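You operate a simulated robot arm through the tools that you are given. There is no shell and no other tool. Be economical: measure what you need, move in short steps, check, and stop when the job is done.

The job below is to be done with a simulated robot arm. You get a single attempt, and the scene is never put back.

Task
Set up the grey tester with the blue gasket at about 2 bar.
Fine: gasket in the socket, lid on it, latch and vent shut.

It is judged by the outcome, as a careful person would: the job done as asked, and still so three seconds after it is handed in. It fails if anything else is knocked over, pushed out of place, dropped, spilled or broken. Lids that push on must go on centred and level and be pressed home; caps that screw on are set level and turned clockwise until they are tight.

Robot
A 7-joint arm with a two-finger parallel gripper, fixed in place. Base frame: the origin is at the foot of the arm, x ahead of it, y to its left, z up; the work surface is at about z = 90. Lengths are in cm, angles in degrees, forces in N, time in s.
Its first joint turns from -166.0 to 166.0 degrees. Payload 4.4 kg.
The TCP is the grasp point between the finger pads, 2.3 cm short of the fingertips. In the tool frame z runs along the fingers and y along their closing line. Largest opening 9.4 cm; finger width 3.8, thickness 1; the body of the gripper, 5.4 by 9.6 cm, starts 3.9 cm behind the TCP.
Orientation is that of the tool frame in the base frame, as a unit quaternion [w, x, y, z]. With the fingers straight down and closing along the base's y, the tool's x points along the base's -x, its y along +y and its z along -z.

Tools
- The arm moves only by the tool servo_tool. Its argument "steps" is a list of rows, each an object of numbers (a shift or turn left out is 0, a gripper value left out holds the last): "wx", "wy", "wz": the turn, a rotation vector about the base's x, y, z in rad; "dx", "dy", "dz": the shift along the base's x, y, z in mm; "fingers": the opening, from 0 (shut) to 1 (fully open). In form: [{"wx": .., "wy": .., "wz": .., "dx": .., "dy": .., "dz": .., "fingers": ..}, ...]. A call has 1 to 8 rows; each row shifts and turns the commanded pose from where the row before left it. Rows are played at 5 a second. More than 5 cm and 8.6 degrees between two rows, or a gripper value outside its range, and nothing of the call is played. A pose out of reach is approached as far as the arm can. The call stops where the force on the tool passes 80 N (or 10 N more than at its start, if that is more) or the arm is blocked; 0.2 s more then pass. The fingers move at their own pace (about 7.2 cm/s each) and stop on an object; they squeeze with about 33 N. The grip force told is the motor's: it shows also when the fingers shut on nothing. Time passes only in rows, and 0.2 s behind the last, so rows that do not move let the fingers close. It gives the time, the measured TCP pose, the force on the tool (base axes), the opening and the grip force at its end, in the units of the frame above (readings bear some noise).
- Cameras (640 x 400 px; columns grow to the right, rows downward): "scene" is fixed at [5.07, -49.94, 162.3]; the picture's right is [0.80, -0.60, 0.00], its down [-0.24, -0.32, -0.92] and it looks along [0.55, 0.73, -0.40] (base axes); focal length 329 px, centre (320, 200). "wrist" rides on the gripper at [-3.9, 0, -4.4] in the tool frame; the picture's right is [0.00, -1.00, 0.00], its down [0.97, 0.00, -0.24] and it looks along [0.24, 0.00, 0.97] (tool axes); focal length 218 px, centre (320, 200). There is no depth. A picture from a camera that has moved, and an enlarged one, comes with that camera's place and axes in the base frame and with its lens.
- capture(camera): a new picture of that camera. No time passes.
- inspect(camera, box): a new picture of the part [left, top, right, bottom] of that camera's present view, enlarged. No time passes.
- hand_in(): hands the job in; it is judged then, once.

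Go step by step. Nothing tells you positions but the pictures and the camera data: compare them with the known pose of the tool, close in by small moves and look again before you grip or let go. The budget is 120 turns and 64 pictures, counting those below and the enlarged ones. Unless the task says otherwise, let go and move clear before handing in, and close with one line.

The tools are called after "Emit:" as name(argument=value, ...) on one line, values as JSON. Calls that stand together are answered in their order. servo_tool: Moves the arm, as the interface text tells. Its arguments: {"type":"object","properties":{"steps":{"type":"array"}},"required":["steps"]} The other tools are called the same way: capture (camera) takes a picture; inspect (camera, box) takes an enlarged picture of a part of a camera's view; hand_in () hands the job in.

At the start:

```text
t: 0.0
position: [66.69, 9.25, 125.42]
ee_rot: [-0.001, 0.0, 1.0, 0.0]
wrist_force: [0.3, 0.0, 0.1]
opening: 9.39
finger_force: 0.0
```

scene: 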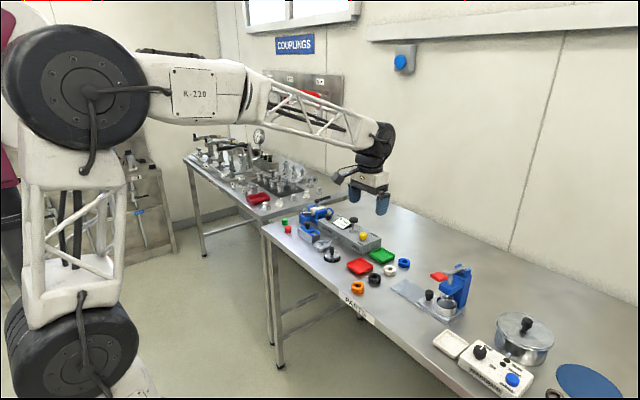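
wrist: 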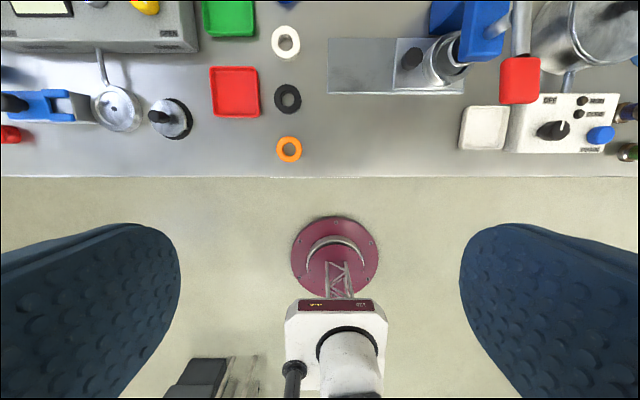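

I see a bench with a grey tester on the left, gaskets in a row, and other devices on the right. I'll enlarge the relevant parts first.

Emit:
inspect(camera="scene", box=[270, 190, 430, 300])

Emit:
inspect(camera="scene", box=[380, 250, 640, 400])

Emit:
inspect(camera="wrist", box=[0, 0, 320, 180])

```text
3.64 times, centred on (350, 245) of scene
camera zoom: at [5.07, -49.94, 162.3], right [0.8, -0.6, 0.0], down [-0.24, -0.32, -0.92], along [0.55, 0.73, -0.4], focal length 1195 px, centre (211, 36)
```

zoom: 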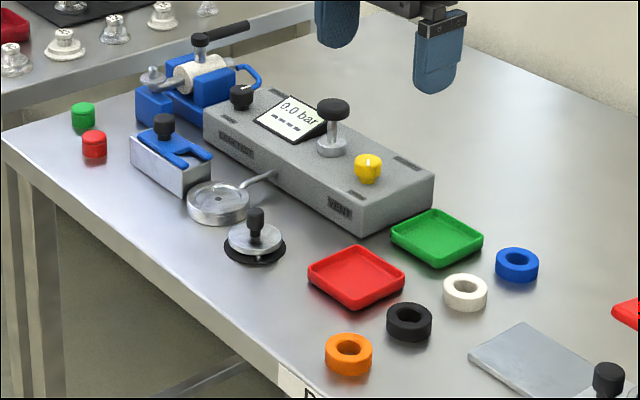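

```text
2.46 times, centred on (510, 325) of scene
camera zoom: at [5.07, -49.94, 162.3], right [0.8, -0.6, 0.0], down [-0.24, -0.32, -0.92], along [0.55, 0.73, -0.4], focal length 809 px, centre (-148, -108)
```

zoom: 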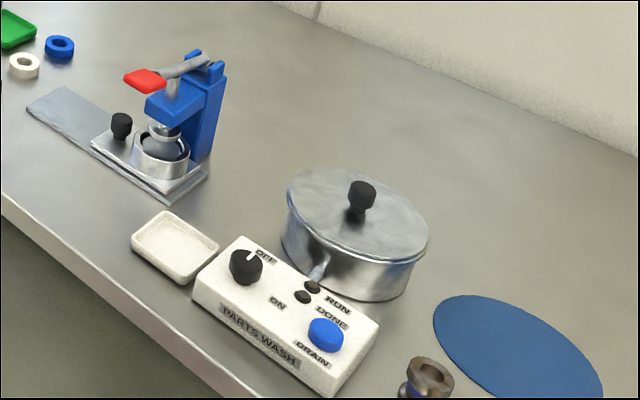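

```text
2.00 times, centred on (160, 90) of wrist
camera zoom: at [70.54, 9.25, 129.77], right [0.0, -1.0, 0.0], down [-0.97, 0.0, 0.24], along [-0.24, 0.0, -0.97], focal length 436 px, centre (640, 420)
```

zoom: 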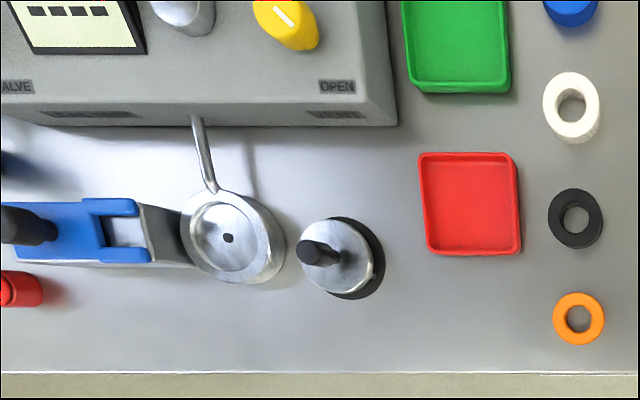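

The grey tester has a socket (about 77, 43), lid beside it (75, 35.5), blue sliding latch, pump plunger, and yellow vent knob. I'll move over it for a top view.

Emit:
servo_tool(steps=[{"dx": 20, "dy": 45}, {"dx": 20, "dy": 45}, {"dx": 20, "dy": 45}, {"dx": 20, "dy": 45}, {"dx": 10, "dy": 45}, {"dx": 0, "dy": 35}, {}])

Emit:
capture(camera="wrist")

```text
t: 1.6
position: [75.66, 35.18, 125.19]
ee_rot: [0.0, 0.0, 1.0, 0.001]
wrist_force: [-0.6, -0.4, 0.6]
opening: 9.38
finger_force: 0.0
```

```text
58 pictures are left
camera wrist: at [79.47, 35.21, 129.73], right [0.0, -1.0, 0.0], down [-0.97, 0.0, 0.24], along [-0.24, 0.0, -0.97], focal length 218 px, centre (320, 200)
```

wrist: 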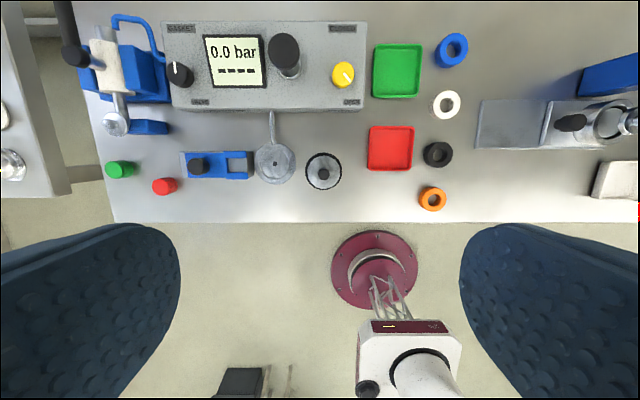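

Emit:
inspect(camera="wrist", box=[150, 10, 380, 154])

Emit:
inspect(camera="wrist", box=[90, 100, 350, 220])

Emit:
inspect(camera="wrist", box=[360, 10, 500, 100])

```text
2.78 times, centred on (265, 82) of wrist
camera zoom: at [79.47, 35.21, 129.73], right [0.0, -1.0, 0.0], down [-0.97, 0.0, 0.24], along [-0.24, 0.0, -0.97], focal length 606 px, centre (473, 528)
```

zoom: 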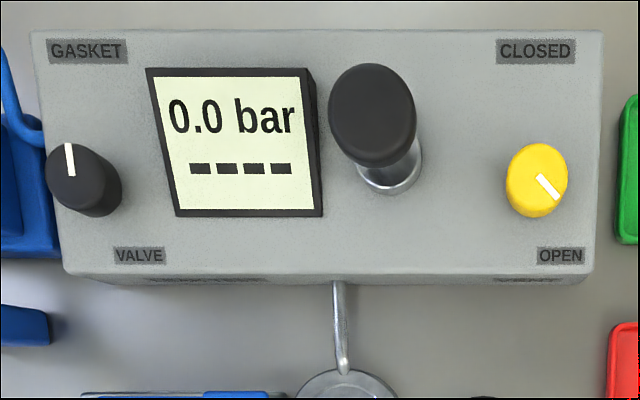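

```text
2.46 times, centred on (220, 160) of wrist
camera zoom: at [79.47, 35.21, 129.73], right [0.0, -1.0, 0.0], down [-0.97, 0.0, 0.24], along [-0.24, 0.0, -0.97], focal length 537 px, centre (566, 298)
```

zoom: 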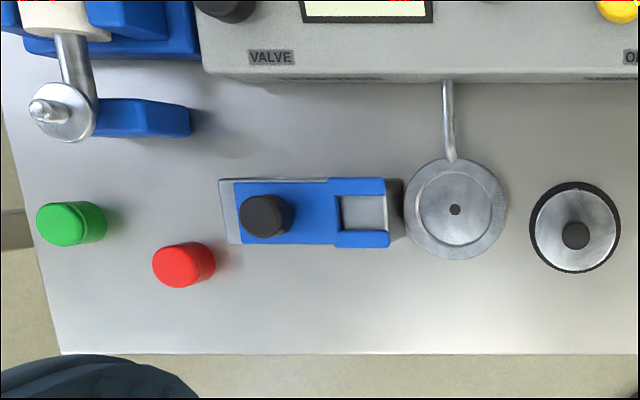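

```text
4.44 times, centred on (430, 55) of wrist
camera zoom: at [79.47, 35.21, 129.73], right [0.0, -1.0, 0.0], down [-0.97, 0.0, 0.24], along [-0.24, 0.0, -0.97], focal length 970 px, centre (-169, 844)
```

zoom: 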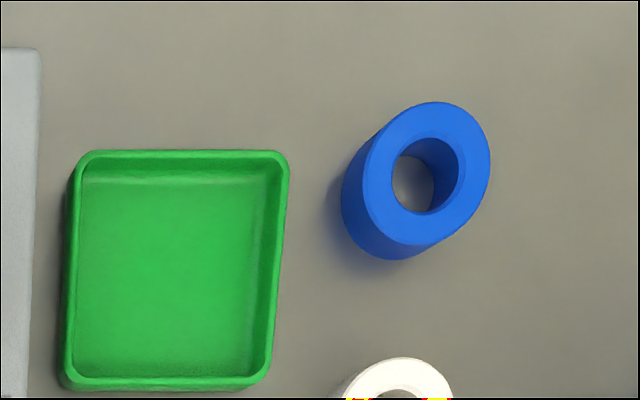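

The vent pointer is at OPEN, the selector at GASKET, and the display reads 0.0 bar. The blue gasket is near (94, 14.6), so I'll go above it with the fingers partly open.

Emit:
servo_tool(steps=[{"dx": 30, "dy": -34, "fingers": 0.63}, {"dx": 30, "dy": -34}, {"dx": 30, "dy": -34}, {"dx": 31, "dy": -34}, {"dx": 31, "dy": -35, "dz": -20}, {"dx": 31, "dy": -35, "dz": -20}, {"dz": -45}, {"dz": -45}])

Emit:
servo_tool(steps=[{"dz": -45}, {"dz": -25}, {}])

Emit:
capture(camera="wrist")

```text
refused: row 5 steps farther than a row can; nothing moved
```

```text
t: 2.4
position: [75.69, 35.13, 118.22]
ee_rot: [0.0, -0.001, 1.0, 0.0]
wrist_force: [0.1, -0.2, 0.2]
opening: 9.41
finger_force: 0.0
```

```text
54 pictures are left
camera wrist: at [79.57, 35.14, 122.65], right [0.0, -1.0, 0.0], down [-0.97, 0.0, 0.24], along [-0.24, 0.0, -0.97], focal length 218 px, centre (320, 200)
```

wrist: 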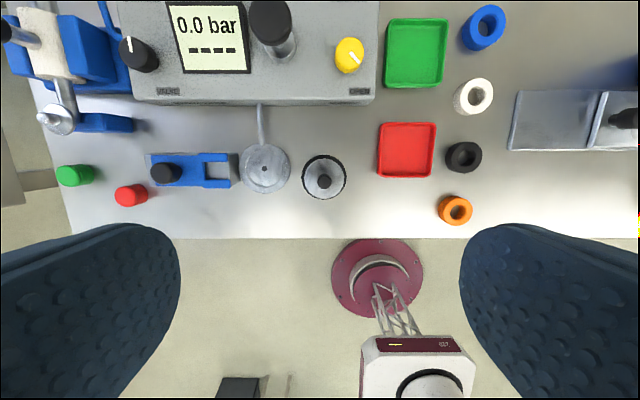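

The accidental descent was harmless. I'll go diagonally to the gasket now.

Emit:
servo_tool(steps=[{"dx": 30, "dy": -34, "fingers": 0.63}, {"dx": 30, "dy": -34}, {"dx": 30, "dy": -34}, {"dx": 31, "dy": -34}, {"dx": 31, "dy": -35}, {"dx": 31, "dy": -35}, {"dz": -45}, {"dz": -45}])

Emit:
servo_tool(steps=[{"dz": -40}, {}])

Emit:
capture(camera="wrist")

```text
t: 4.2
position: [94.45, 14.65, 109.21]
ee_rot: [0.001, 0.0, 1.0, 0.001]
wrist_force: [0.4, 0.7, 0.6]
opening: 5.91
finger_force: 0.1
```

```text
t: 4.8
position: [94.28, 14.68, 105.29]
ee_rot: [0.0, 0.0, 1.0, 0.0]
wrist_force: [-0.8, -0.7, 0.2]
opening: 5.9
finger_force: 0.0
```

```text
53 pictures are left
camera wrist: at [98.13, 14.74, 109.59], right [0.0, -1.0, 0.0], down [-0.97, 0.0, 0.24], along [-0.24, 0.0, -0.97], focal length 218 px, centre (320, 200)
```

wrist: 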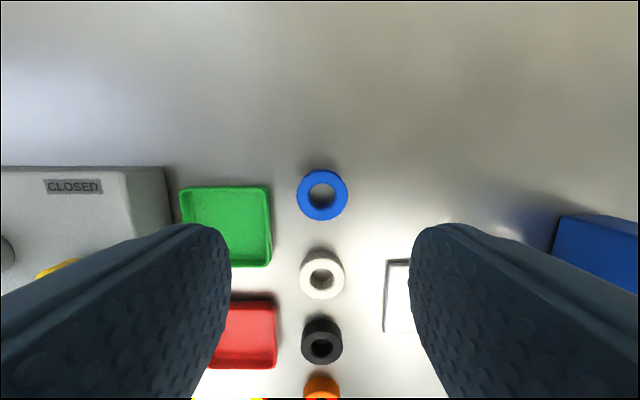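

The gasket is centred between the fingers. I'll descend most of the way and check the height from the scene camera.

Emit:
servo_tool(steps=[{"dz": -45}, {"dz": -45}, {"dz": -18}, {}])

Emit:
inspect(camera="scene", box=[360, 220, 450, 290])

```text
t: 5.8
position: [93.93, 14.63, 94.59]
ee_rot: [0.0, 0.0, 1.0, 0.001]
wrist_force: [-0.1, 0.5, 0.7]
opening: 5.93
finger_force: 0.1
```

```text
5.71 times, centred on (405, 255) of scene
camera zoom: at [5.07, -49.94, 162.3], right [0.8, -0.6, 0.0], down [-0.24, -0.32, -0.92], along [0.55, 0.73, -0.4], focal length 1878 px, centre (-166, -114)
```

zoom: 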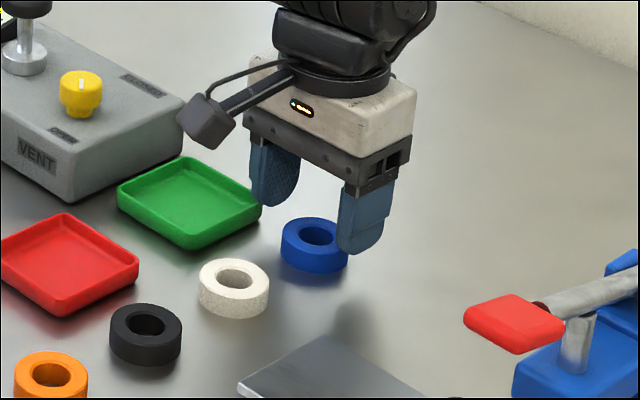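

The gasket is about 1.8 cm thick, so its top is near z 91.8. I'll lower the tips to about 91 and grip.

Emit:
servo_tool(steps=[{"dx": 3, "dz": -13}, {}, {"fingers": 0.2}, {}, {}, {}])

Emit:
inspect(camera="scene", box=[360, 220, 450, 290])

```text
t: 7.2
position: [94.24, 14.69, 93.38]
ee_rot: [-0.001, 0.0, 1.0, 0.0]
wrist_force: [0.6, 0.1, 2.6]
opening: 4.24
finger_force: 32.6
```

```text
5.71 times, centred on (405, 255) of scene
camera zoom: at [5.07, -49.94, 162.3], right [0.8, -0.6, 0.0], down [-0.24, -0.32, -0.92], along [0.55, 0.73, -0.4], focal length 1878 px, centre (-166, -114)
```

zoom: 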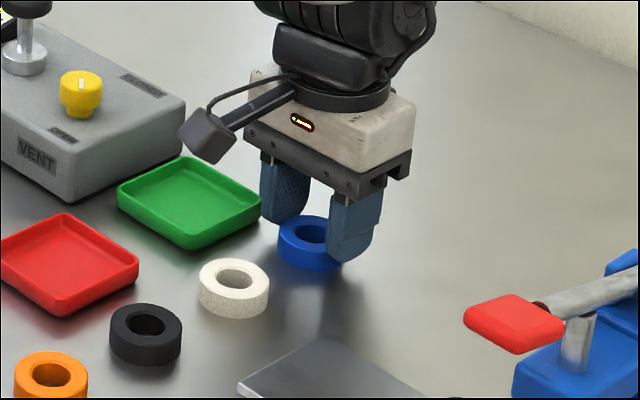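

The gasket is gripped. I'll lift and carry it to just in front of the socket for a closer look.

Emit:
servo_tool(steps=[{"dz": 40}, {"dz": 49}, {"dz": 49}, {"dz": 49}, {"dx": -33, "dy": 35}, {"dx": -33, "dy": 35}, {"dx": -33, "dy": 35}, {"dx": -33, "dy": 35}])

Emit:
servo_tool(steps=[{"dx": -33, "dy": 35}, {"dx": -33, "dy": 35}, {"dx": -33, "dy": 35}, {"dx": -32, "dy": 37}, {"dz": -45}, {"dz": -20}, {}])

Emit:
capture(camera="wrist")

Emit:
inspect(camera="scene", box=[280, 190, 390, 270])

```text
t: 9.0
position: [81.33, 28.45, 112.13]
ee_rot: [0.0, 0.0, 1.0, 0.0]
wrist_force: [-0.5, -0.1, -0.4]
opening: 4.24
finger_force: 32.9
```

```text
t: 10.6
position: [68.39, 42.9, 105.84]
ee_rot: [-0.001, 0.001, 1.0, 0.0]
wrist_force: [0.0, -1.2, -0.2]
opening: 4.27
finger_force: 32.6
```

```text
50 pictures are left
camera wrist: at [72.17, 42.93, 110.22], right [0.0, -1.0, 0.0], down [-0.97, 0.0, 0.24], along [-0.24, 0.0, -0.97], focal length 218 px, centre (320, 200)
```

wrist: 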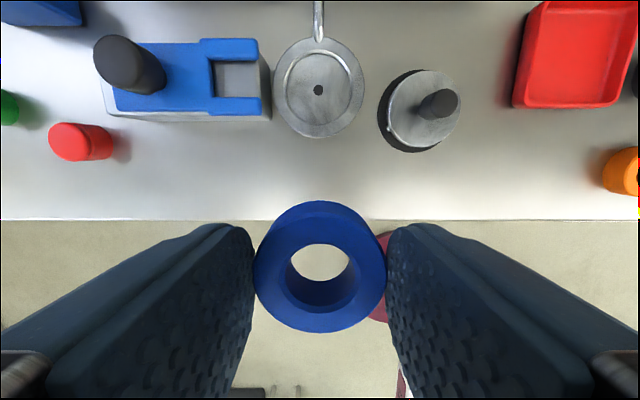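

```text
5.00 times, centred on (335, 230) of scene
camera zoom: at [5.07, -49.94, 162.3], right [0.8, -0.6, 0.0], down [-0.24, -0.32, -0.92], along [0.55, 0.73, -0.4], focal length 1643 px, centre (245, 50)
```

zoom: 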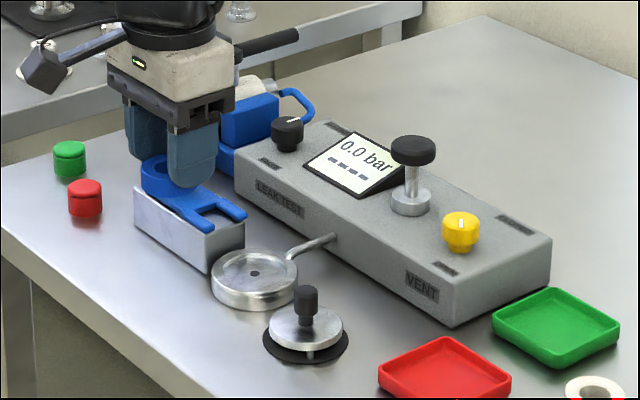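

Emit:
inspect(camera="wrist", box=[90, 0, 480, 220])

Emit:
inspect(camera="scene", box=[300, 230, 360, 268])

```text
1.64 times, centred on (285, 110) of wrist
camera zoom: at [72.17, 42.93, 110.22], right [0.0, -1.0, 0.0], down [-0.97, 0.0, 0.24], along [-0.24, 0.0, -0.97], focal length 358 px, centre (377, 348)
```

zoom: 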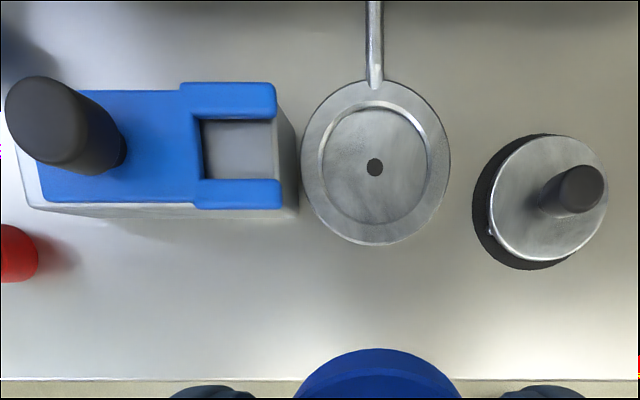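

```text
10.53 times, centred on (330, 249) of scene
camera zoom: at [5.07, -49.94, 162.3], right [0.8, -0.6, 0.0], down [-0.24, -0.32, -0.92], along [0.55, 0.73, -0.4], focal length 3460 px, centre (215, -316)
```

zoom: 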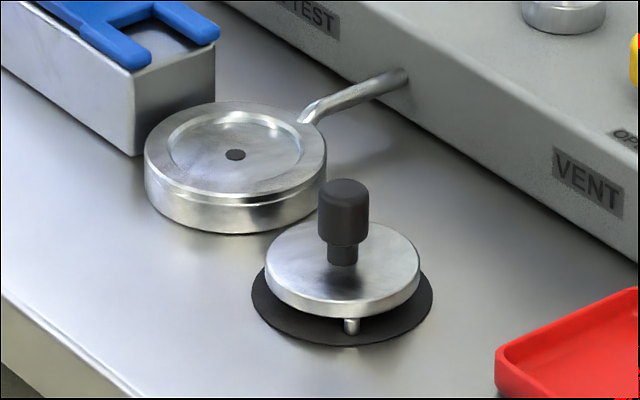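

The socket is centred about (76.55, 43.0) with a shallow recess, and the gasket sits centred in the grip. I'll move over the socket and descend partway.

Emit:
servo_tool(steps=[{"dx": 41, "dy": 1}, {"dx": 40.5}, {"dz": -40}, {"dz": -32}, {}])

Emit:
capture(camera="wrist")

Emit:
inspect(camera="scene", box=[300, 222, 360, 260])

```text
t: 11.8
position: [76.2, 43.16, 98.54]
ee_rot: [-0.001, -0.001, 1.0, -0.001]
wrist_force: [0.3, 0.3, -0.7]
opening: 4.24
finger_force: 33.1
```

```text
46 pictures are left
camera wrist: at [80.12, 43.19, 102.84], right [0.0, -1.0, 0.0], down [-0.97, 0.0, 0.24], along [-0.24, 0.0, -0.97], focal length 218 px, centre (320, 200)
```

wrist: 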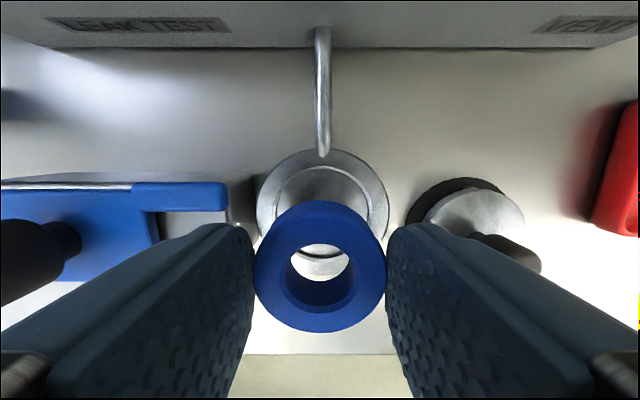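

```text
10.53 times, centred on (330, 241) of scene
camera zoom: at [5.07, -49.94, 162.3], right [0.8, -0.6, 0.0], down [-0.24, -0.32, -0.92], along [0.55, 0.73, -0.4], focal length 3460 px, centre (215, -232)
```

zoom: 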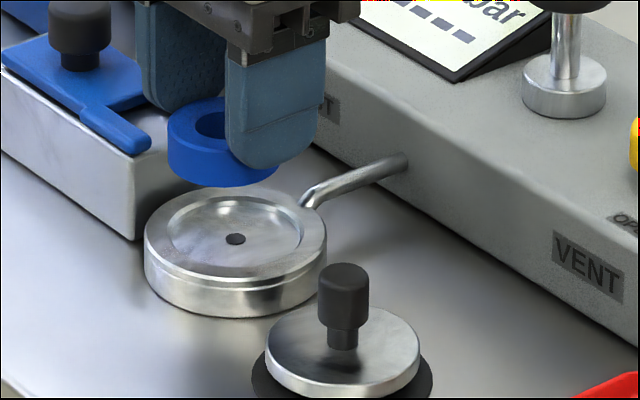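

Alignment is within about 2 mm. I'll correct slightly and lower carefully until contact.

Emit:
servo_tool(steps=[{"dx": 1.5, "dy": -1, "dz": -15}, {"dz": -12}, {}])

Emit:
inspect(camera="scene", box=[300, 222, 360, 260])

```text
t: 12.6
position: [76.29, 42.93, 95.7]
ee_rot: [0.0, 0.0, 1.0, 0.0]
wrist_force: [0.5, -0.4, -0.8]
opening: 4.25
finger_force: 33.8
```

```text
10.53 times, centred on (330, 241) of scene
camera zoom: at [5.07, -49.94, 162.3], right [0.8, -0.6, 0.0], down [-0.24, -0.32, -0.92], along [0.55, 0.73, -0.4], focal length 3460 px, centre (215, -232)
```

zoom: 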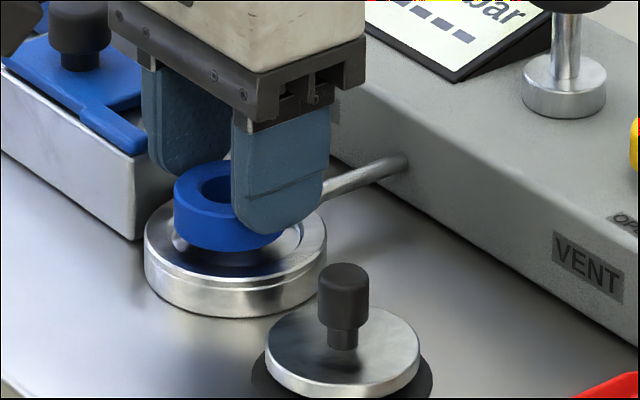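

Emit:
servo_tool(steps=[{"dx": 2, "dz": -4}, {}])

Emit:
inspect(camera="wrist", box=[220, 100, 420, 360])

```text
t: 13.2
position: [76.55, 42.98, 95.3]
ee_rot: [0.0, 0.0, 1.0, 0.0]
wrist_force: [-0.5, 0.2, 0.1]
opening: 4.25
finger_force: 33.3
```

```text
1.54 times, centred on (320, 230) of wrist
camera zoom: at [80.46, 42.92, 99.65], right [0.0, -1.0, 0.0], down [-0.97, 0.0, 0.24], along [-0.24, 0.0, -0.97], focal length 336 px, centre (320, 154)
```

zoom: 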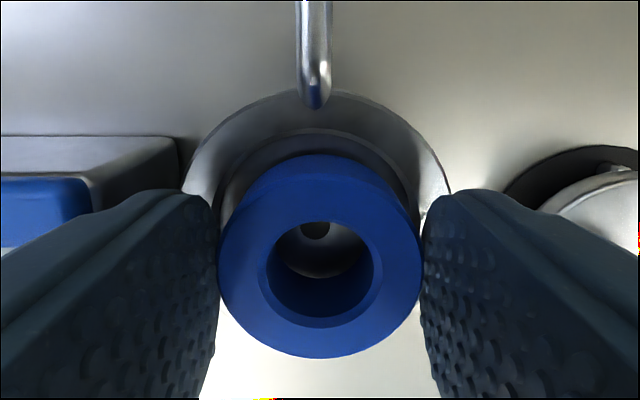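

Centred well. I'll lower until contact.

Emit:
servo_tool(steps=[{"dx": -0.5, "dy": 0.5, "dz": -4}, {}])

Emit:
servo_tool(steps=[{"dz": -3}, {}])

Emit:
inspect(camera="scene", box=[300, 222, 360, 260])

```text
t: 13.8
position: [76.42, 43.01, 94.75]
ee_rot: [0.0, 0.001, 1.0, 0.0]
wrist_force: [0.1, 0.1, -0.1]
opening: 4.25
finger_force: 33.3
```

```text
t: 14.4
position: [76.45, 42.88, 94.71]
ee_rot: [0.001, 0.001, 1.0, 0.001]
wrist_force: [-12.7, 3.4, 31.5]
opening: 4.28
finger_force: 32.7
```

```text
10.53 times, centred on (330, 241) of scene
camera zoom: at [5.07, -49.94, 162.3], right [0.8, -0.6, 0.0], down [-0.24, -0.32, -0.92], along [0.55, 0.73, -0.4], focal length 3460 px, centre (215, -232)
```

zoom: 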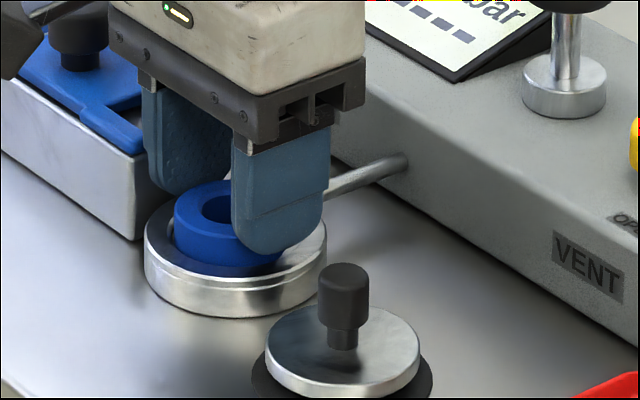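

Contact came with a sideways push toward -x, so the gasket may be touching the recess edge. I'll ease up, shift slightly and try again.

Emit:
servo_tool(steps=[{"dz": 4}, {"dx": -2, "dy": 0.5}, {}, {"dz": -3}, {}])

Emit:
servo_tool(steps=[{"dz": -1}, {}])

```text
t: 15.6
position: [76.14, 42.93, 94.65]
ee_rot: [0.002, 0.0, 1.0, -0.001]
wrist_force: [14.8, -21.2, 32.1]
opening: 4.25
finger_force: 32.8
```

```text
t: 16.2
position: [76.2, 42.91, 94.57]
ee_rot: [0.001, 0.0, 1.0, 0.0]
wrist_force: [12.4, -15.4, 34.8]
opening: 4.24
finger_force: 33.0
```

The sideways force flipped, so the seat is snug and its centre lies between the two tries. I'll set the midpoint and lower.

Emit:
servo_tool(steps=[{"dz": 3}, {"dx": 0.9, "dy": -0.5}, {}, {"dz": -2}, {"dz": -1}, {}])

```text
t: 17.6
position: [76.39, 42.76, 94.52]
ee_rot: [0.0, 0.0, 1.0, 0.0]
wrist_force: [-7.4, 4.2, 9.8]
opening: 4.23
finger_force: 33.2
```

Emit:
servo_tool(steps=[{"dx": -0.3, "dz": -1.5}, {"dz": -1.5}, {}])

Emit:
inspect(camera="scene", box=[300, 222, 360, 260])

Emit:
inspect(camera="wrist", box=[220, 100, 420, 360])

```text
t: 18.4
position: [76.49, 42.81, 94.4]
ee_rot: [0.001, -0.001, 1.0, 0.001]
wrist_force: [-12.4, -0.2, 35.5]
opening: 4.26
finger_force: 33.3
```

```text
10.53 times, centred on (330, 241) of scene
camera zoom: at [5.07, -49.94, 162.3], right [0.8, -0.6, 0.0], down [-0.24, -0.32, -0.92], along [0.55, 0.73, -0.4], focal length 3460 px, centre (215, -232)
```

zoom: 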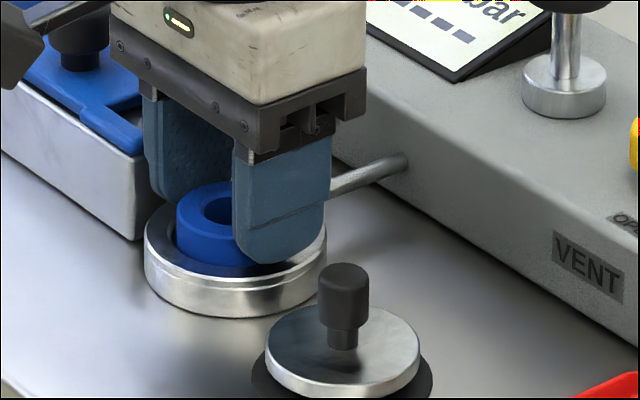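

```text
1.54 times, centred on (320, 230) of wrist
camera zoom: at [80.22, 42.88, 98.79], right [0.0, -1.0, 0.0], down [-0.97, 0.0, 0.24], along [-0.24, 0.0, -0.97], focal length 336 px, centre (320, 154)
```

zoom: 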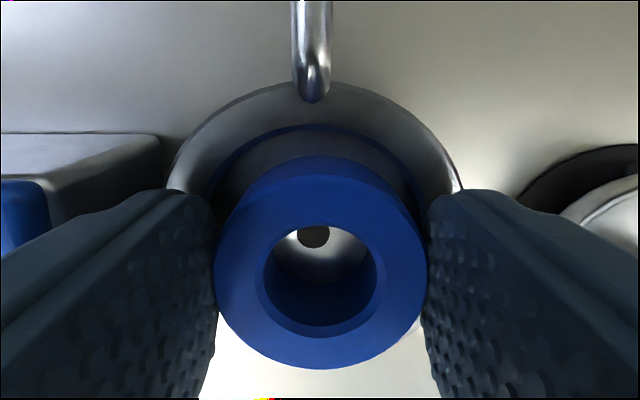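

The gasket appears to be on the recess floor, with the lateral forces being friction. I'll relieve the pressure, open slightly, rise and look.

Emit:
servo_tool(steps=[{"dz": 1.5}, {"fingers": 0.52}, {}, {"dz": 20}, {"dz": 40}, {"dz": 40}, {"dx": -45}, {}])

Emit:
inspect(camera="wrist", box=[200, 50, 440, 200])

Emit:
inspect(camera="scene", box=[300, 222, 360, 260])

```text
t: 20.2
position: [71.41, 42.91, 104.4]
ee_rot: [0.001, 0.0, 1.0, 0.001]
wrist_force: [-1.3, 0.1, 0.4]
opening: 4.87
finger_force: 0.1
```

```text
2.67 times, centred on (320, 125) of wrist
camera zoom: at [75.23, 42.9, 108.87], right [0.0, -1.0, 0.0], down [-0.97, 0.0, 0.24], along [-0.24, 0.0, -0.97], focal length 582 px, centre (320, 400)
```

zoom: 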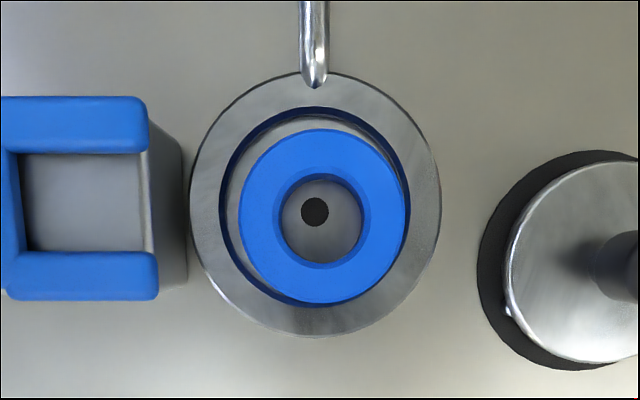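

```text
10.53 times, centred on (330, 241) of scene
camera zoom: at [5.07, -49.94, 162.3], right [0.8, -0.6, 0.0], down [-0.24, -0.32, -0.92], along [0.55, 0.73, -0.4], focal length 3460 px, centre (215, -232)
```

zoom: 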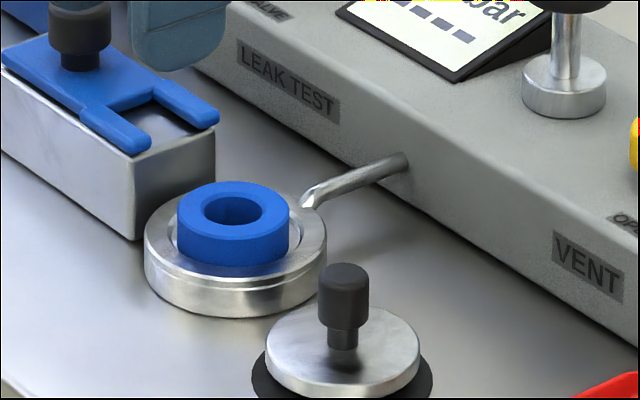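

The gasket is seated flat but about 3 mm off centre. I'll regrip it lightly and nudge it to the centre.

Emit:
servo_tool(steps=[{"dx": 48, "dy": 1.3}, {"dz": -45}, {"dz": -45}, {"dz": -7}, {}])

Emit:
servo_tool(steps=[{"fingers": 0.4}, {}, {}, {"dz": 0.5, "dx": 1.5}, {"dx": 1.5}, {}])

Emit:
servo_tool(steps=[{"fingers": 0.52}, {}, {"dz": 25}, {"dz": 40}, {"dz": 35}, {"dx": -45}, {}])

Emit:
inspect(camera="wrist", box=[200, 50, 440, 200])

```text
t: 21.4
position: [76.38, 43.28, 95.15]
ee_rot: [0.003, 0.0, 1.0, 0.001]
wrist_force: [-21.9, -12.2, 65.6]
opening: 5.02
finger_force: 1.8
```

```text
t: 21.7
position: [76.52, 43.19, 95.32]
ee_rot: [0.004, 0.0, 1.0, 0.001]
wrist_force: [6.1, -2.7, 13.7]
opening: 3.83
finger_force: 1.2
stopped in row 1: the force on the tool passed its limit (the readings are from after the stop); the commanded pose is now the measured one
```

```text
t: 23.3
position: [72.04, 43.21, 105.28]
ee_rot: [0.002, 0.0, 1.0, 0.002]
wrist_force: [0.6, 0.8, 0.4]
opening: 4.91
finger_force: 0.1
```

```text
2.67 times, centred on (320, 125) of wrist
camera zoom: at [75.8, 43.23, 109.66], right [0.0, -1.0, 0.0], down [-0.97, 0.0, 0.24], along [-0.24, 0.0, -0.97], focal length 582 px, centre (320, 400)
```

zoom: 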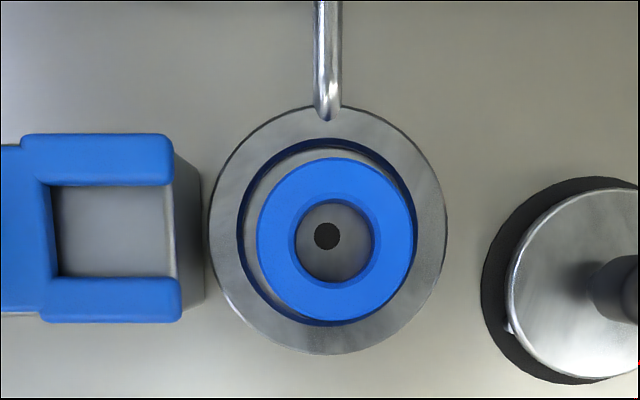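

The finger touched the gasket's rim, but the gasket stayed seated, about 3 mm off toward -x and 2 mm toward -y. I'll retry centred on the gasket with a bit more opening, then slide it over.

Emit:
servo_tool(steps=[{"dx": 41, "dy": -4.2, "fingers": 0.57}, {"dz": -40}, {"dz": -40}, {}])

Emit:
inspect(camera="wrist", box=[220, 100, 420, 360])

```text
t: 24.3
position: [76.25, 42.91, 97.36]
ee_rot: [0.003, 0.0, 1.0, 0.001]
wrist_force: [0.1, -0.6, -0.3]
opening: 5.35
finger_force: 0.0
```

```text
1.54 times, centred on (320, 230) of wrist
camera zoom: at [80.0, 42.91, 101.65], right [0.0, -1.0, 0.0], down [-0.97, 0.0, 0.24], along [-0.24, 0.0, -0.97], focal length 336 px, centre (320, 154)
```

zoom: 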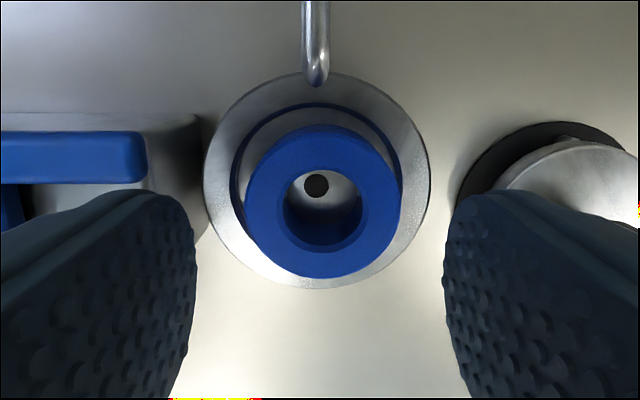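

Emit:
servo_tool(steps=[{"dy": -1.3, "dz": -12}, {"dz": -12}, {}])

Emit:
servo_tool(steps=[{"fingers": 0.4}, {}, {}, {}])

```text
t: 25.1
position: [76.02, 42.83, 94.65]
ee_rot: [0.003, 0.0, 1.0, 0.001]
wrist_force: [0.6, 0.2, 0.3]
opening: 5.35
finger_force: 0.0
```

```text
t: 26.1
position: [76.19, 42.7, 94.69]
ee_rot: [0.002, 0.0, 1.0, 0.002]
wrist_force: [-1.0, -0.8, 0.4]
opening: 4.24
finger_force: 33.2
```

Emit:
servo_tool(steps=[{"dz": 0.5}, {"dx": 1.6, "dy": 1.2}, {"dx": 1.6, "dy": 1.2}, {}])

Emit:
servo_tool(steps=[{"dz": -0.5}, {"fingers": 0.53}, {}, {}, {"dz": 25}, {"dz": 40}, {"dz": 35}, {"dx": -45}])

Emit:
capture(camera="wrist")

Emit:
inspect(camera="wrist", box=[200, 50, 440, 200])

```text
t: 27.1
position: [76.33, 42.91, 94.74]
ee_rot: [0.003, 0.0, 1.0, 0.001]
wrist_force: [-0.6, -0.3, 0.0]
opening: 4.23
finger_force: 32.6
```

```text
t: 28.9
position: [71.95, 43.25, 104.7]
ee_rot: [0.002, -0.001, 1.0, 0.0]
wrist_force: [-0.6, -0.3, -0.2]
opening: 5.0
finger_force: 0.1
```

```text
35 pictures are left
camera wrist: at [75.76, 43.11, 109.08], right [0.0, -1.0, 0.0], down [-0.97, 0.0, 0.24], along [-0.24, 0.0, -0.97], focal length 218 px, centre (320, 200)
```

wrist: 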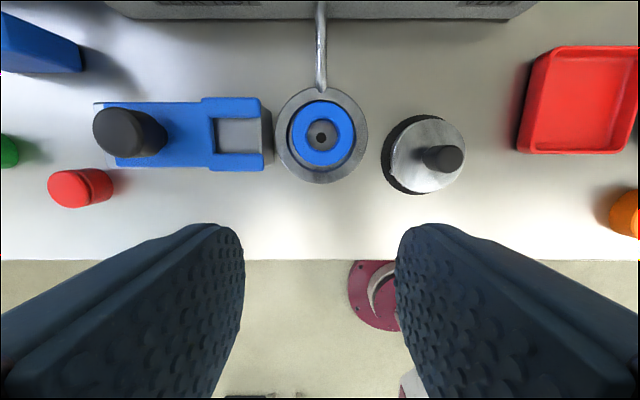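

```text
2.67 times, centred on (320, 125) of wrist
camera zoom: at [75.76, 43.11, 109.08], right [0.0, -1.0, 0.0], down [-0.97, 0.0, 0.24], along [-0.24, 0.0, -0.97], focal length 582 px, centre (320, 400)
```

zoom: 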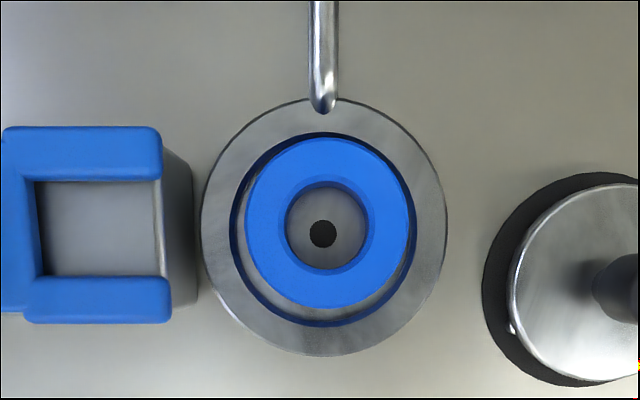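

The gasket is now well centred. Next the lid: I'll move above its knob.

Emit:
servo_tool(steps=[{"dx": 15, "dy": -40}, {"dx": 15, "dy": -41}, {"dz": -25}, {}])

Emit:
inspect(camera="wrist", box=[220, 80, 420, 280])

Emit:
inspect(camera="scene", box=[305, 222, 375, 266])

```text
t: 29.9
position: [74.71, 34.86, 102.52]
ee_rot: [0.003, 0.0, 1.0, 0.001]
wrist_force: [-0.8, 0.0, -0.3]
opening: 4.99
finger_force: 0.1
```

```text
2.00 times, centred on (320, 180) of wrist
camera zoom: at [78.56, 34.89, 106.9], right [0.0, -1.0, 0.0], down [-0.97, 0.0, 0.24], along [-0.24, 0.0, -0.97], focal length 436 px, centre (320, 240)
```

zoom: 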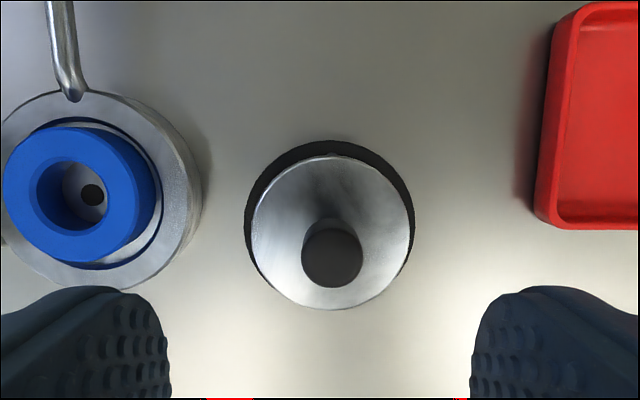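

```text
9.09 times, centred on (340, 244) of scene
camera zoom: at [5.07, -49.94, 162.3], right [0.8, -0.6, 0.0], down [-0.24, -0.32, -0.92], along [0.55, 0.73, -0.4], focal length 2988 px, centre (138, -200)
```

zoom: 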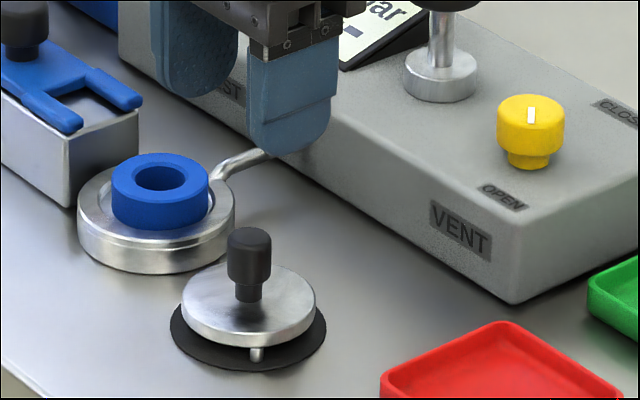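

Emit:
servo_tool(steps=[{"dx": 3, "dy": -3.5, "dz": -35}, {"dz": -30}, {"dz": -10}, {}])

Emit:
inspect(camera="scene", box=[305, 222, 375, 266])

Emit:
inspect(camera="wrist", box=[220, 100, 420, 360])

```text
t: 30.9
position: [74.98, 34.33, 94.82]
ee_rot: [0.002, 0.0, 1.0, 0.001]
wrist_force: [0.0, -0.1, 0.9]
opening: 4.99
finger_force: 0.1
```

```text
9.09 times, centred on (340, 244) of scene
camera zoom: at [5.07, -49.94, 162.3], right [0.8, -0.6, 0.0], down [-0.24, -0.32, -0.92], along [0.55, 0.73, -0.4], focal length 2988 px, centre (138, -200)
```

zoom: 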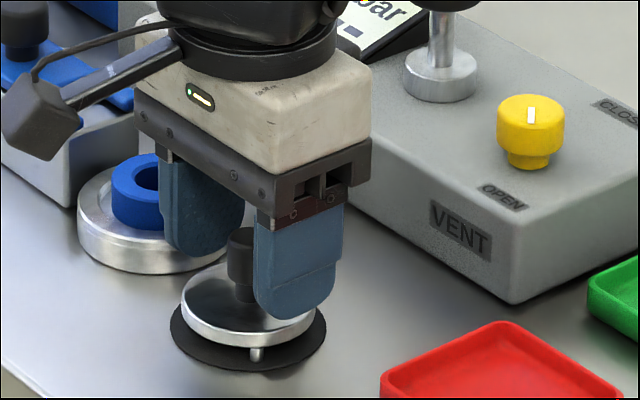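

```text
1.54 times, centred on (320, 230) of wrist
camera zoom: at [78.77, 34.49, 99.15], right [0.0, -1.0, 0.0], down [-0.97, 0.0, 0.24], along [-0.24, 0.0, -0.97], focal length 336 px, centre (320, 154)
```

zoom: 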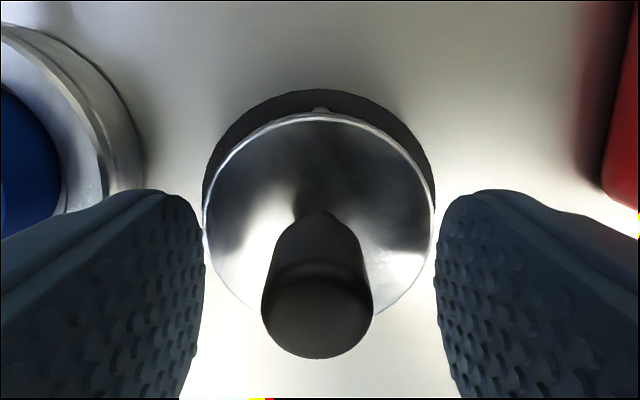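

The knob is centred between the fingers; closing on it.

Emit:
servo_tool(steps=[{"fingers": 0.05}, {}, {}, {}, {}])

Emit:
servo_tool(steps=[{"dz": 30}, {"dz": 45}, {}])

Emit:
inspect(camera="scene", box=[300, 212, 380, 266])

Emit:
capture(camera="wrist")

```text
t: 32.1
position: [74.92, 34.43, 94.8]
ee_rot: [0.003, 0.0, 1.0, 0.0]
wrist_force: [0.5, 0.5, 0.6]
opening: 1.82
finger_force: 32.8
```

```text
t: 32.9
position: [74.78, 34.47, 102.12]
ee_rot: [0.003, 0.0, 1.0, 0.001]
wrist_force: [-0.5, 1.1, -1.0]
opening: 1.84
finger_force: 32.9
```

```text
7.41 times, centred on (340, 239) of scene
camera zoom: at [5.07, -49.94, 162.3], right [0.8, -0.6, 0.0], down [-0.24, -0.32, -0.92], along [0.55, 0.73, -0.4], focal length 2434 px, centre (172, -89)
```

zoom: 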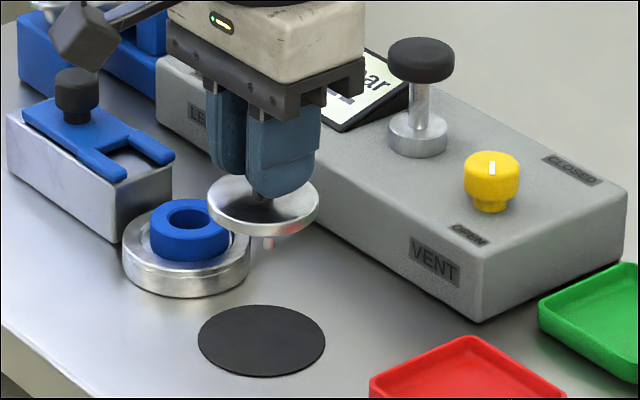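

```text
28 pictures are left
camera wrist: at [78.59, 34.42, 106.55], right [0.0, -1.0, 0.0], down [-0.97, 0.0, 0.24], along [-0.24, 0.0, -0.97], focal length 218 px, centre (320, 200)
```

wrist: 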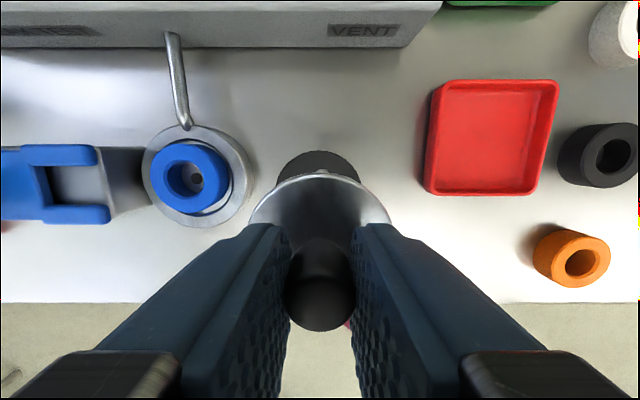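

I have the lid; it has three pegs beneath, which should straddle the gasket. I'll carry it over the socket and check alignment.

Emit:
servo_tool(steps=[{"dx": 8, "dy": 42}, {"dx": 8.5, "dy": 43}, {}, {}])

Emit:
inspect(camera="wrist", box=[220, 100, 420, 360])

Emit:
inspect(camera="scene", box=[300, 218, 360, 256])

```text
t: 33.9
position: [76.63, 43.04, 102.15]
ee_rot: [0.003, 0.001, 1.0, 0.001]
wrist_force: [0.3, 0.4, -2.3]
opening: 1.83
finger_force: 32.9
```

```text
1.54 times, centred on (320, 230) of wrist
camera zoom: at [80.48, 43.03, 106.47], right [0.0, -1.0, 0.0], down [-0.97, 0.0, 0.24], along [-0.24, 0.0, -0.97], focal length 336 px, centre (320, 154)
```

zoom: 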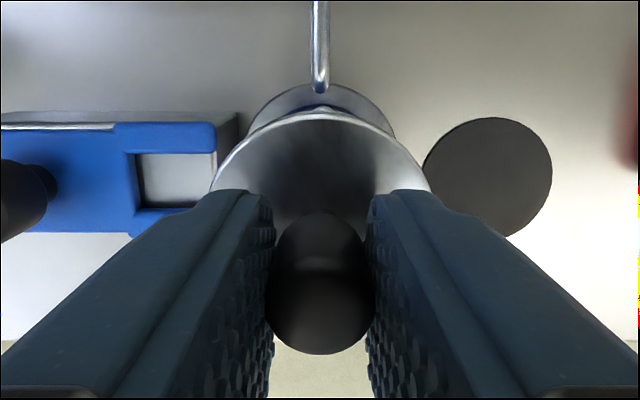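

```text
10.53 times, centred on (330, 237) of scene
camera zoom: at [5.07, -49.94, 162.3], right [0.8, -0.6, 0.0], down [-0.24, -0.32, -0.92], along [0.55, 0.73, -0.4], focal length 3460 px, centre (215, -190)
```

zoom: 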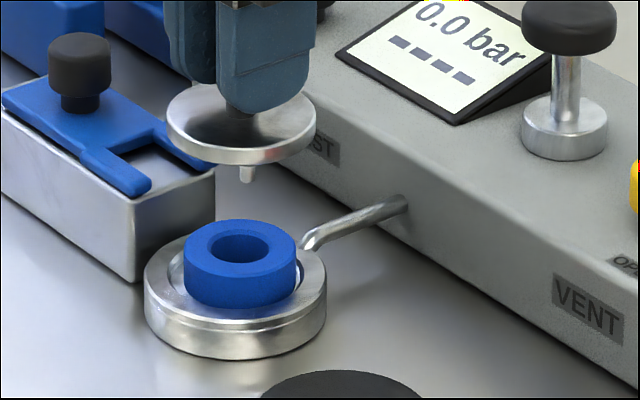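

The lid is aligned with the gasket in both views. Lowering close to contact.

Emit:
servo_tool(steps=[{"dx": -0.5, "dz": -25}, {"dz": -20}, {}])

Emit:
inspect(camera="scene", box=[300, 218, 360, 256])

Emit:
inspect(camera="wrist", box=[220, 80, 420, 280])

```text
t: 34.7
position: [76.76, 43.14, 97.7]
ee_rot: [0.002, 0.0, 1.0, 0.001]
wrist_force: [0.5, -0.1, -1.9]
opening: 1.82
finger_force: 32.7
```

```text
10.53 times, centred on (330, 237) of scene
camera zoom: at [5.07, -49.94, 162.3], right [0.8, -0.6, 0.0], down [-0.24, -0.32, -0.92], along [0.55, 0.73, -0.4], focal length 3460 px, centre (215, -190)
```

zoom: 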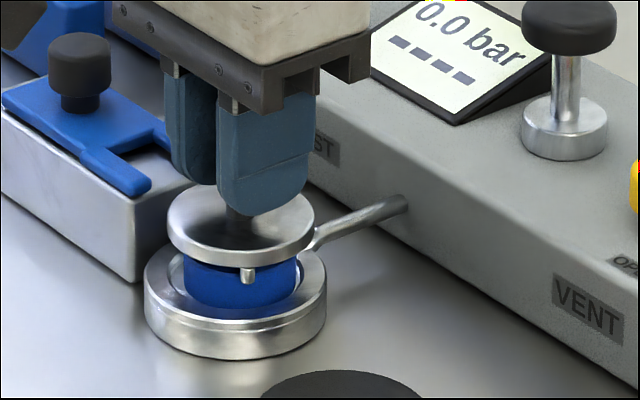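

```text
2.00 times, centred on (320, 180) of wrist
camera zoom: at [80.55, 43.1, 101.98], right [0.0, -1.0, 0.0], down [-0.97, 0.0, 0.24], along [-0.24, 0.0, -0.97], focal length 436 px, centre (320, 240)
```

zoom: 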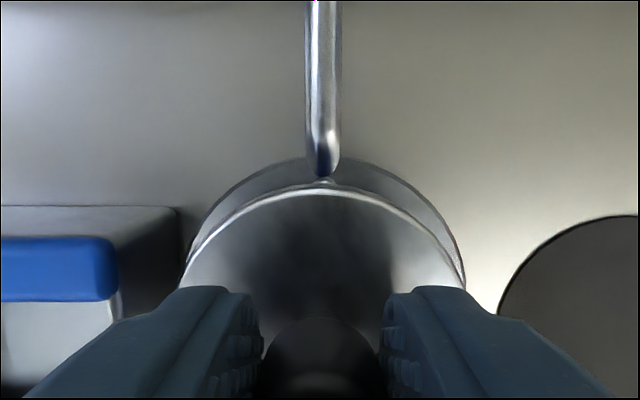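

Emit:
servo_tool(steps=[{"dx": -1.5, "dy": -1, "dz": -4}, {"dz": -3}, {}])

Emit:
servo_tool(steps=[{"dz": -2}, {}])

```text
t: 35.5
position: [76.66, 42.94, 96.99]
ee_rot: [0.004, 0.0, 1.0, 0.001]
wrist_force: [-6.6, -0.5, 15.7]
opening: 1.84
finger_force: 33.0
```

```text
t: 36.1
position: [76.67, 42.94, 96.88]
ee_rot: [0.003, 0.001, 1.0, 0.001]
wrist_force: [6.0, -2.0, 20.1]
opening: 1.84
finger_force: 33.3
```

Emit:
inspect(camera="scene", box=[300, 218, 360, 256])

```text
10.53 times, centred on (330, 237) of scene
camera zoom: at [5.07, -49.94, 162.3], right [0.8, -0.6, 0.0], down [-0.24, -0.32, -0.92], along [0.55, 0.73, -0.4], focal length 3460 px, centre (215, -190)
```

zoom: 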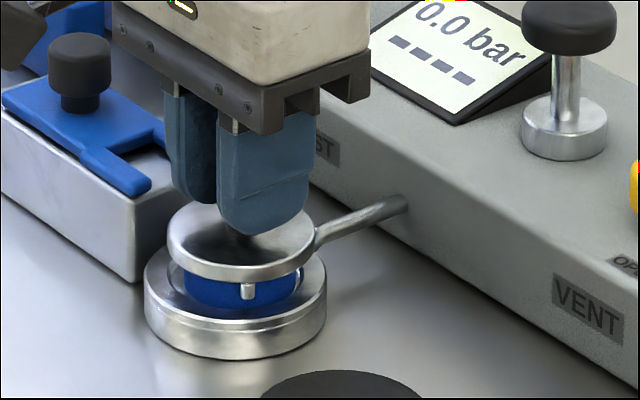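

The lid rests level on the gasket. I'll press it a little further to check whether it moves home.

Emit:
servo_tool(steps=[{"dz": -2}, {"dz": -2}, {}])

Emit:
servo_tool(steps=[{"dz": 3.5}, {"fingers": 0.4}, {}, {}, {"dz": 40}, {"dz": 45}, {"dx": -40}, {}])

Emit:
inspect(camera="wrist", box=[130, 40, 450, 240])

Emit:
inspect(camera="scene", box=[290, 212, 360, 256])

```text
t: 36.9
position: [76.63, 42.82, 96.35]
ee_rot: [0.002, 0.0, 1.0, 0.001]
wrist_force: [0.1, -3.7, 19.8]
opening: 1.84
finger_force: 32.7
```

```text
t: 38.7
position: [72.65, 42.89, 105.23]
ee_rot: [0.001, 0.001, 1.0, 0.002]
wrist_force: [1.1, 0.0, -0.1]
opening: 3.76
finger_force: 0.0
```

```text
2.00 times, centred on (290, 140) of wrist
camera zoom: at [76.41, 42.87, 109.67], right [0.0, -1.0, 0.0], down [-0.97, 0.0, 0.24], along [-0.24, 0.0, -0.97], focal length 436 px, centre (380, 320)
```

zoom: 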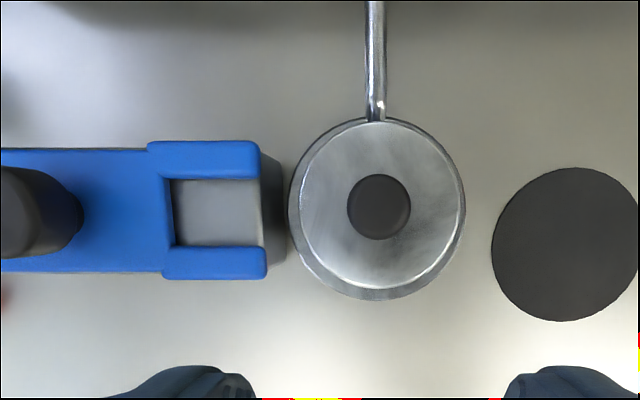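

```text
9.09 times, centred on (325, 234) of scene
camera zoom: at [5.07, -49.94, 162.3], right [0.8, -0.6, 0.0], down [-0.24, -0.32, -0.92], along [0.55, 0.73, -0.4], focal length 2988 px, centre (274, -109)
```

zoom: 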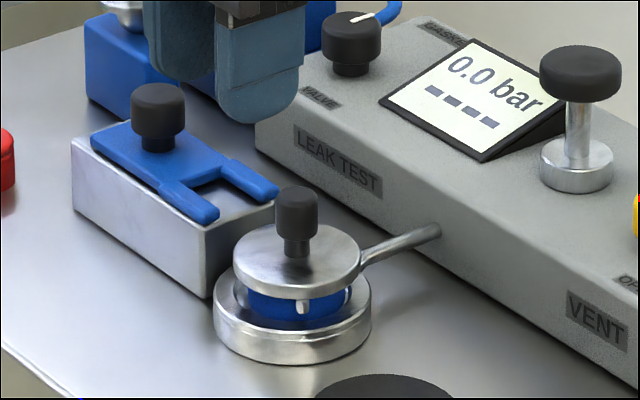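

The lid is centred and level. I'll press it down with closed fingers on the knob to check it is home.

Emit:
servo_tool(steps=[{"dx": 39, "fingers": 0}, {"dz": -25}, {"dz": -20}, {"dz": -10}, {}, {}])

Emit:
servo_tool(steps=[{"dz": -6}, {"dz": -4}, {}])

```text
t: 40.1
position: [76.5, 42.8, 99.74]
ee_rot: [0.003, 0.0, 1.0, 0.001]
wrist_force: [-0.1, 0.4, -0.1]
opening: 0.0
finger_force: 33.3
```

```text
t: 40.9
position: [76.62, 42.81, 99.03]
ee_rot: [0.005, 0.0, 1.0, 0.001]
wrist_force: [-11.6, -3.8, 40.4]
opening: 0.0
finger_force: 33.0
```

Emit:
servo_tool(steps=[{"dz": -2}, {}])

Emit:
inspect(camera="scene", box=[290, 212, 360, 256])

```text
t: 41.6
position: [76.67, 42.91, 99.14]
ee_rot: [0.006, 0.0, 1.0, 0.002]
wrist_force: [-4.1, -2.0, 10.1]
opening: 0.0
finger_force: 32.8
stopped in row 2: the force on the tool passed its limit (the readings are from after the stop); the commanded pose is now the measured one
```

```text
9.09 times, centred on (325, 234) of scene
camera zoom: at [5.07, -49.94, 162.3], right [0.8, -0.6, 0.0], down [-0.24, -0.32, -0.92], along [0.55, 0.73, -0.4], focal length 2988 px, centre (274, -109)
```

zoom: 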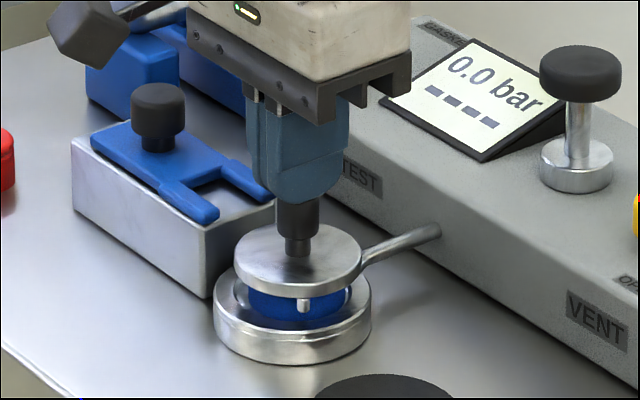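

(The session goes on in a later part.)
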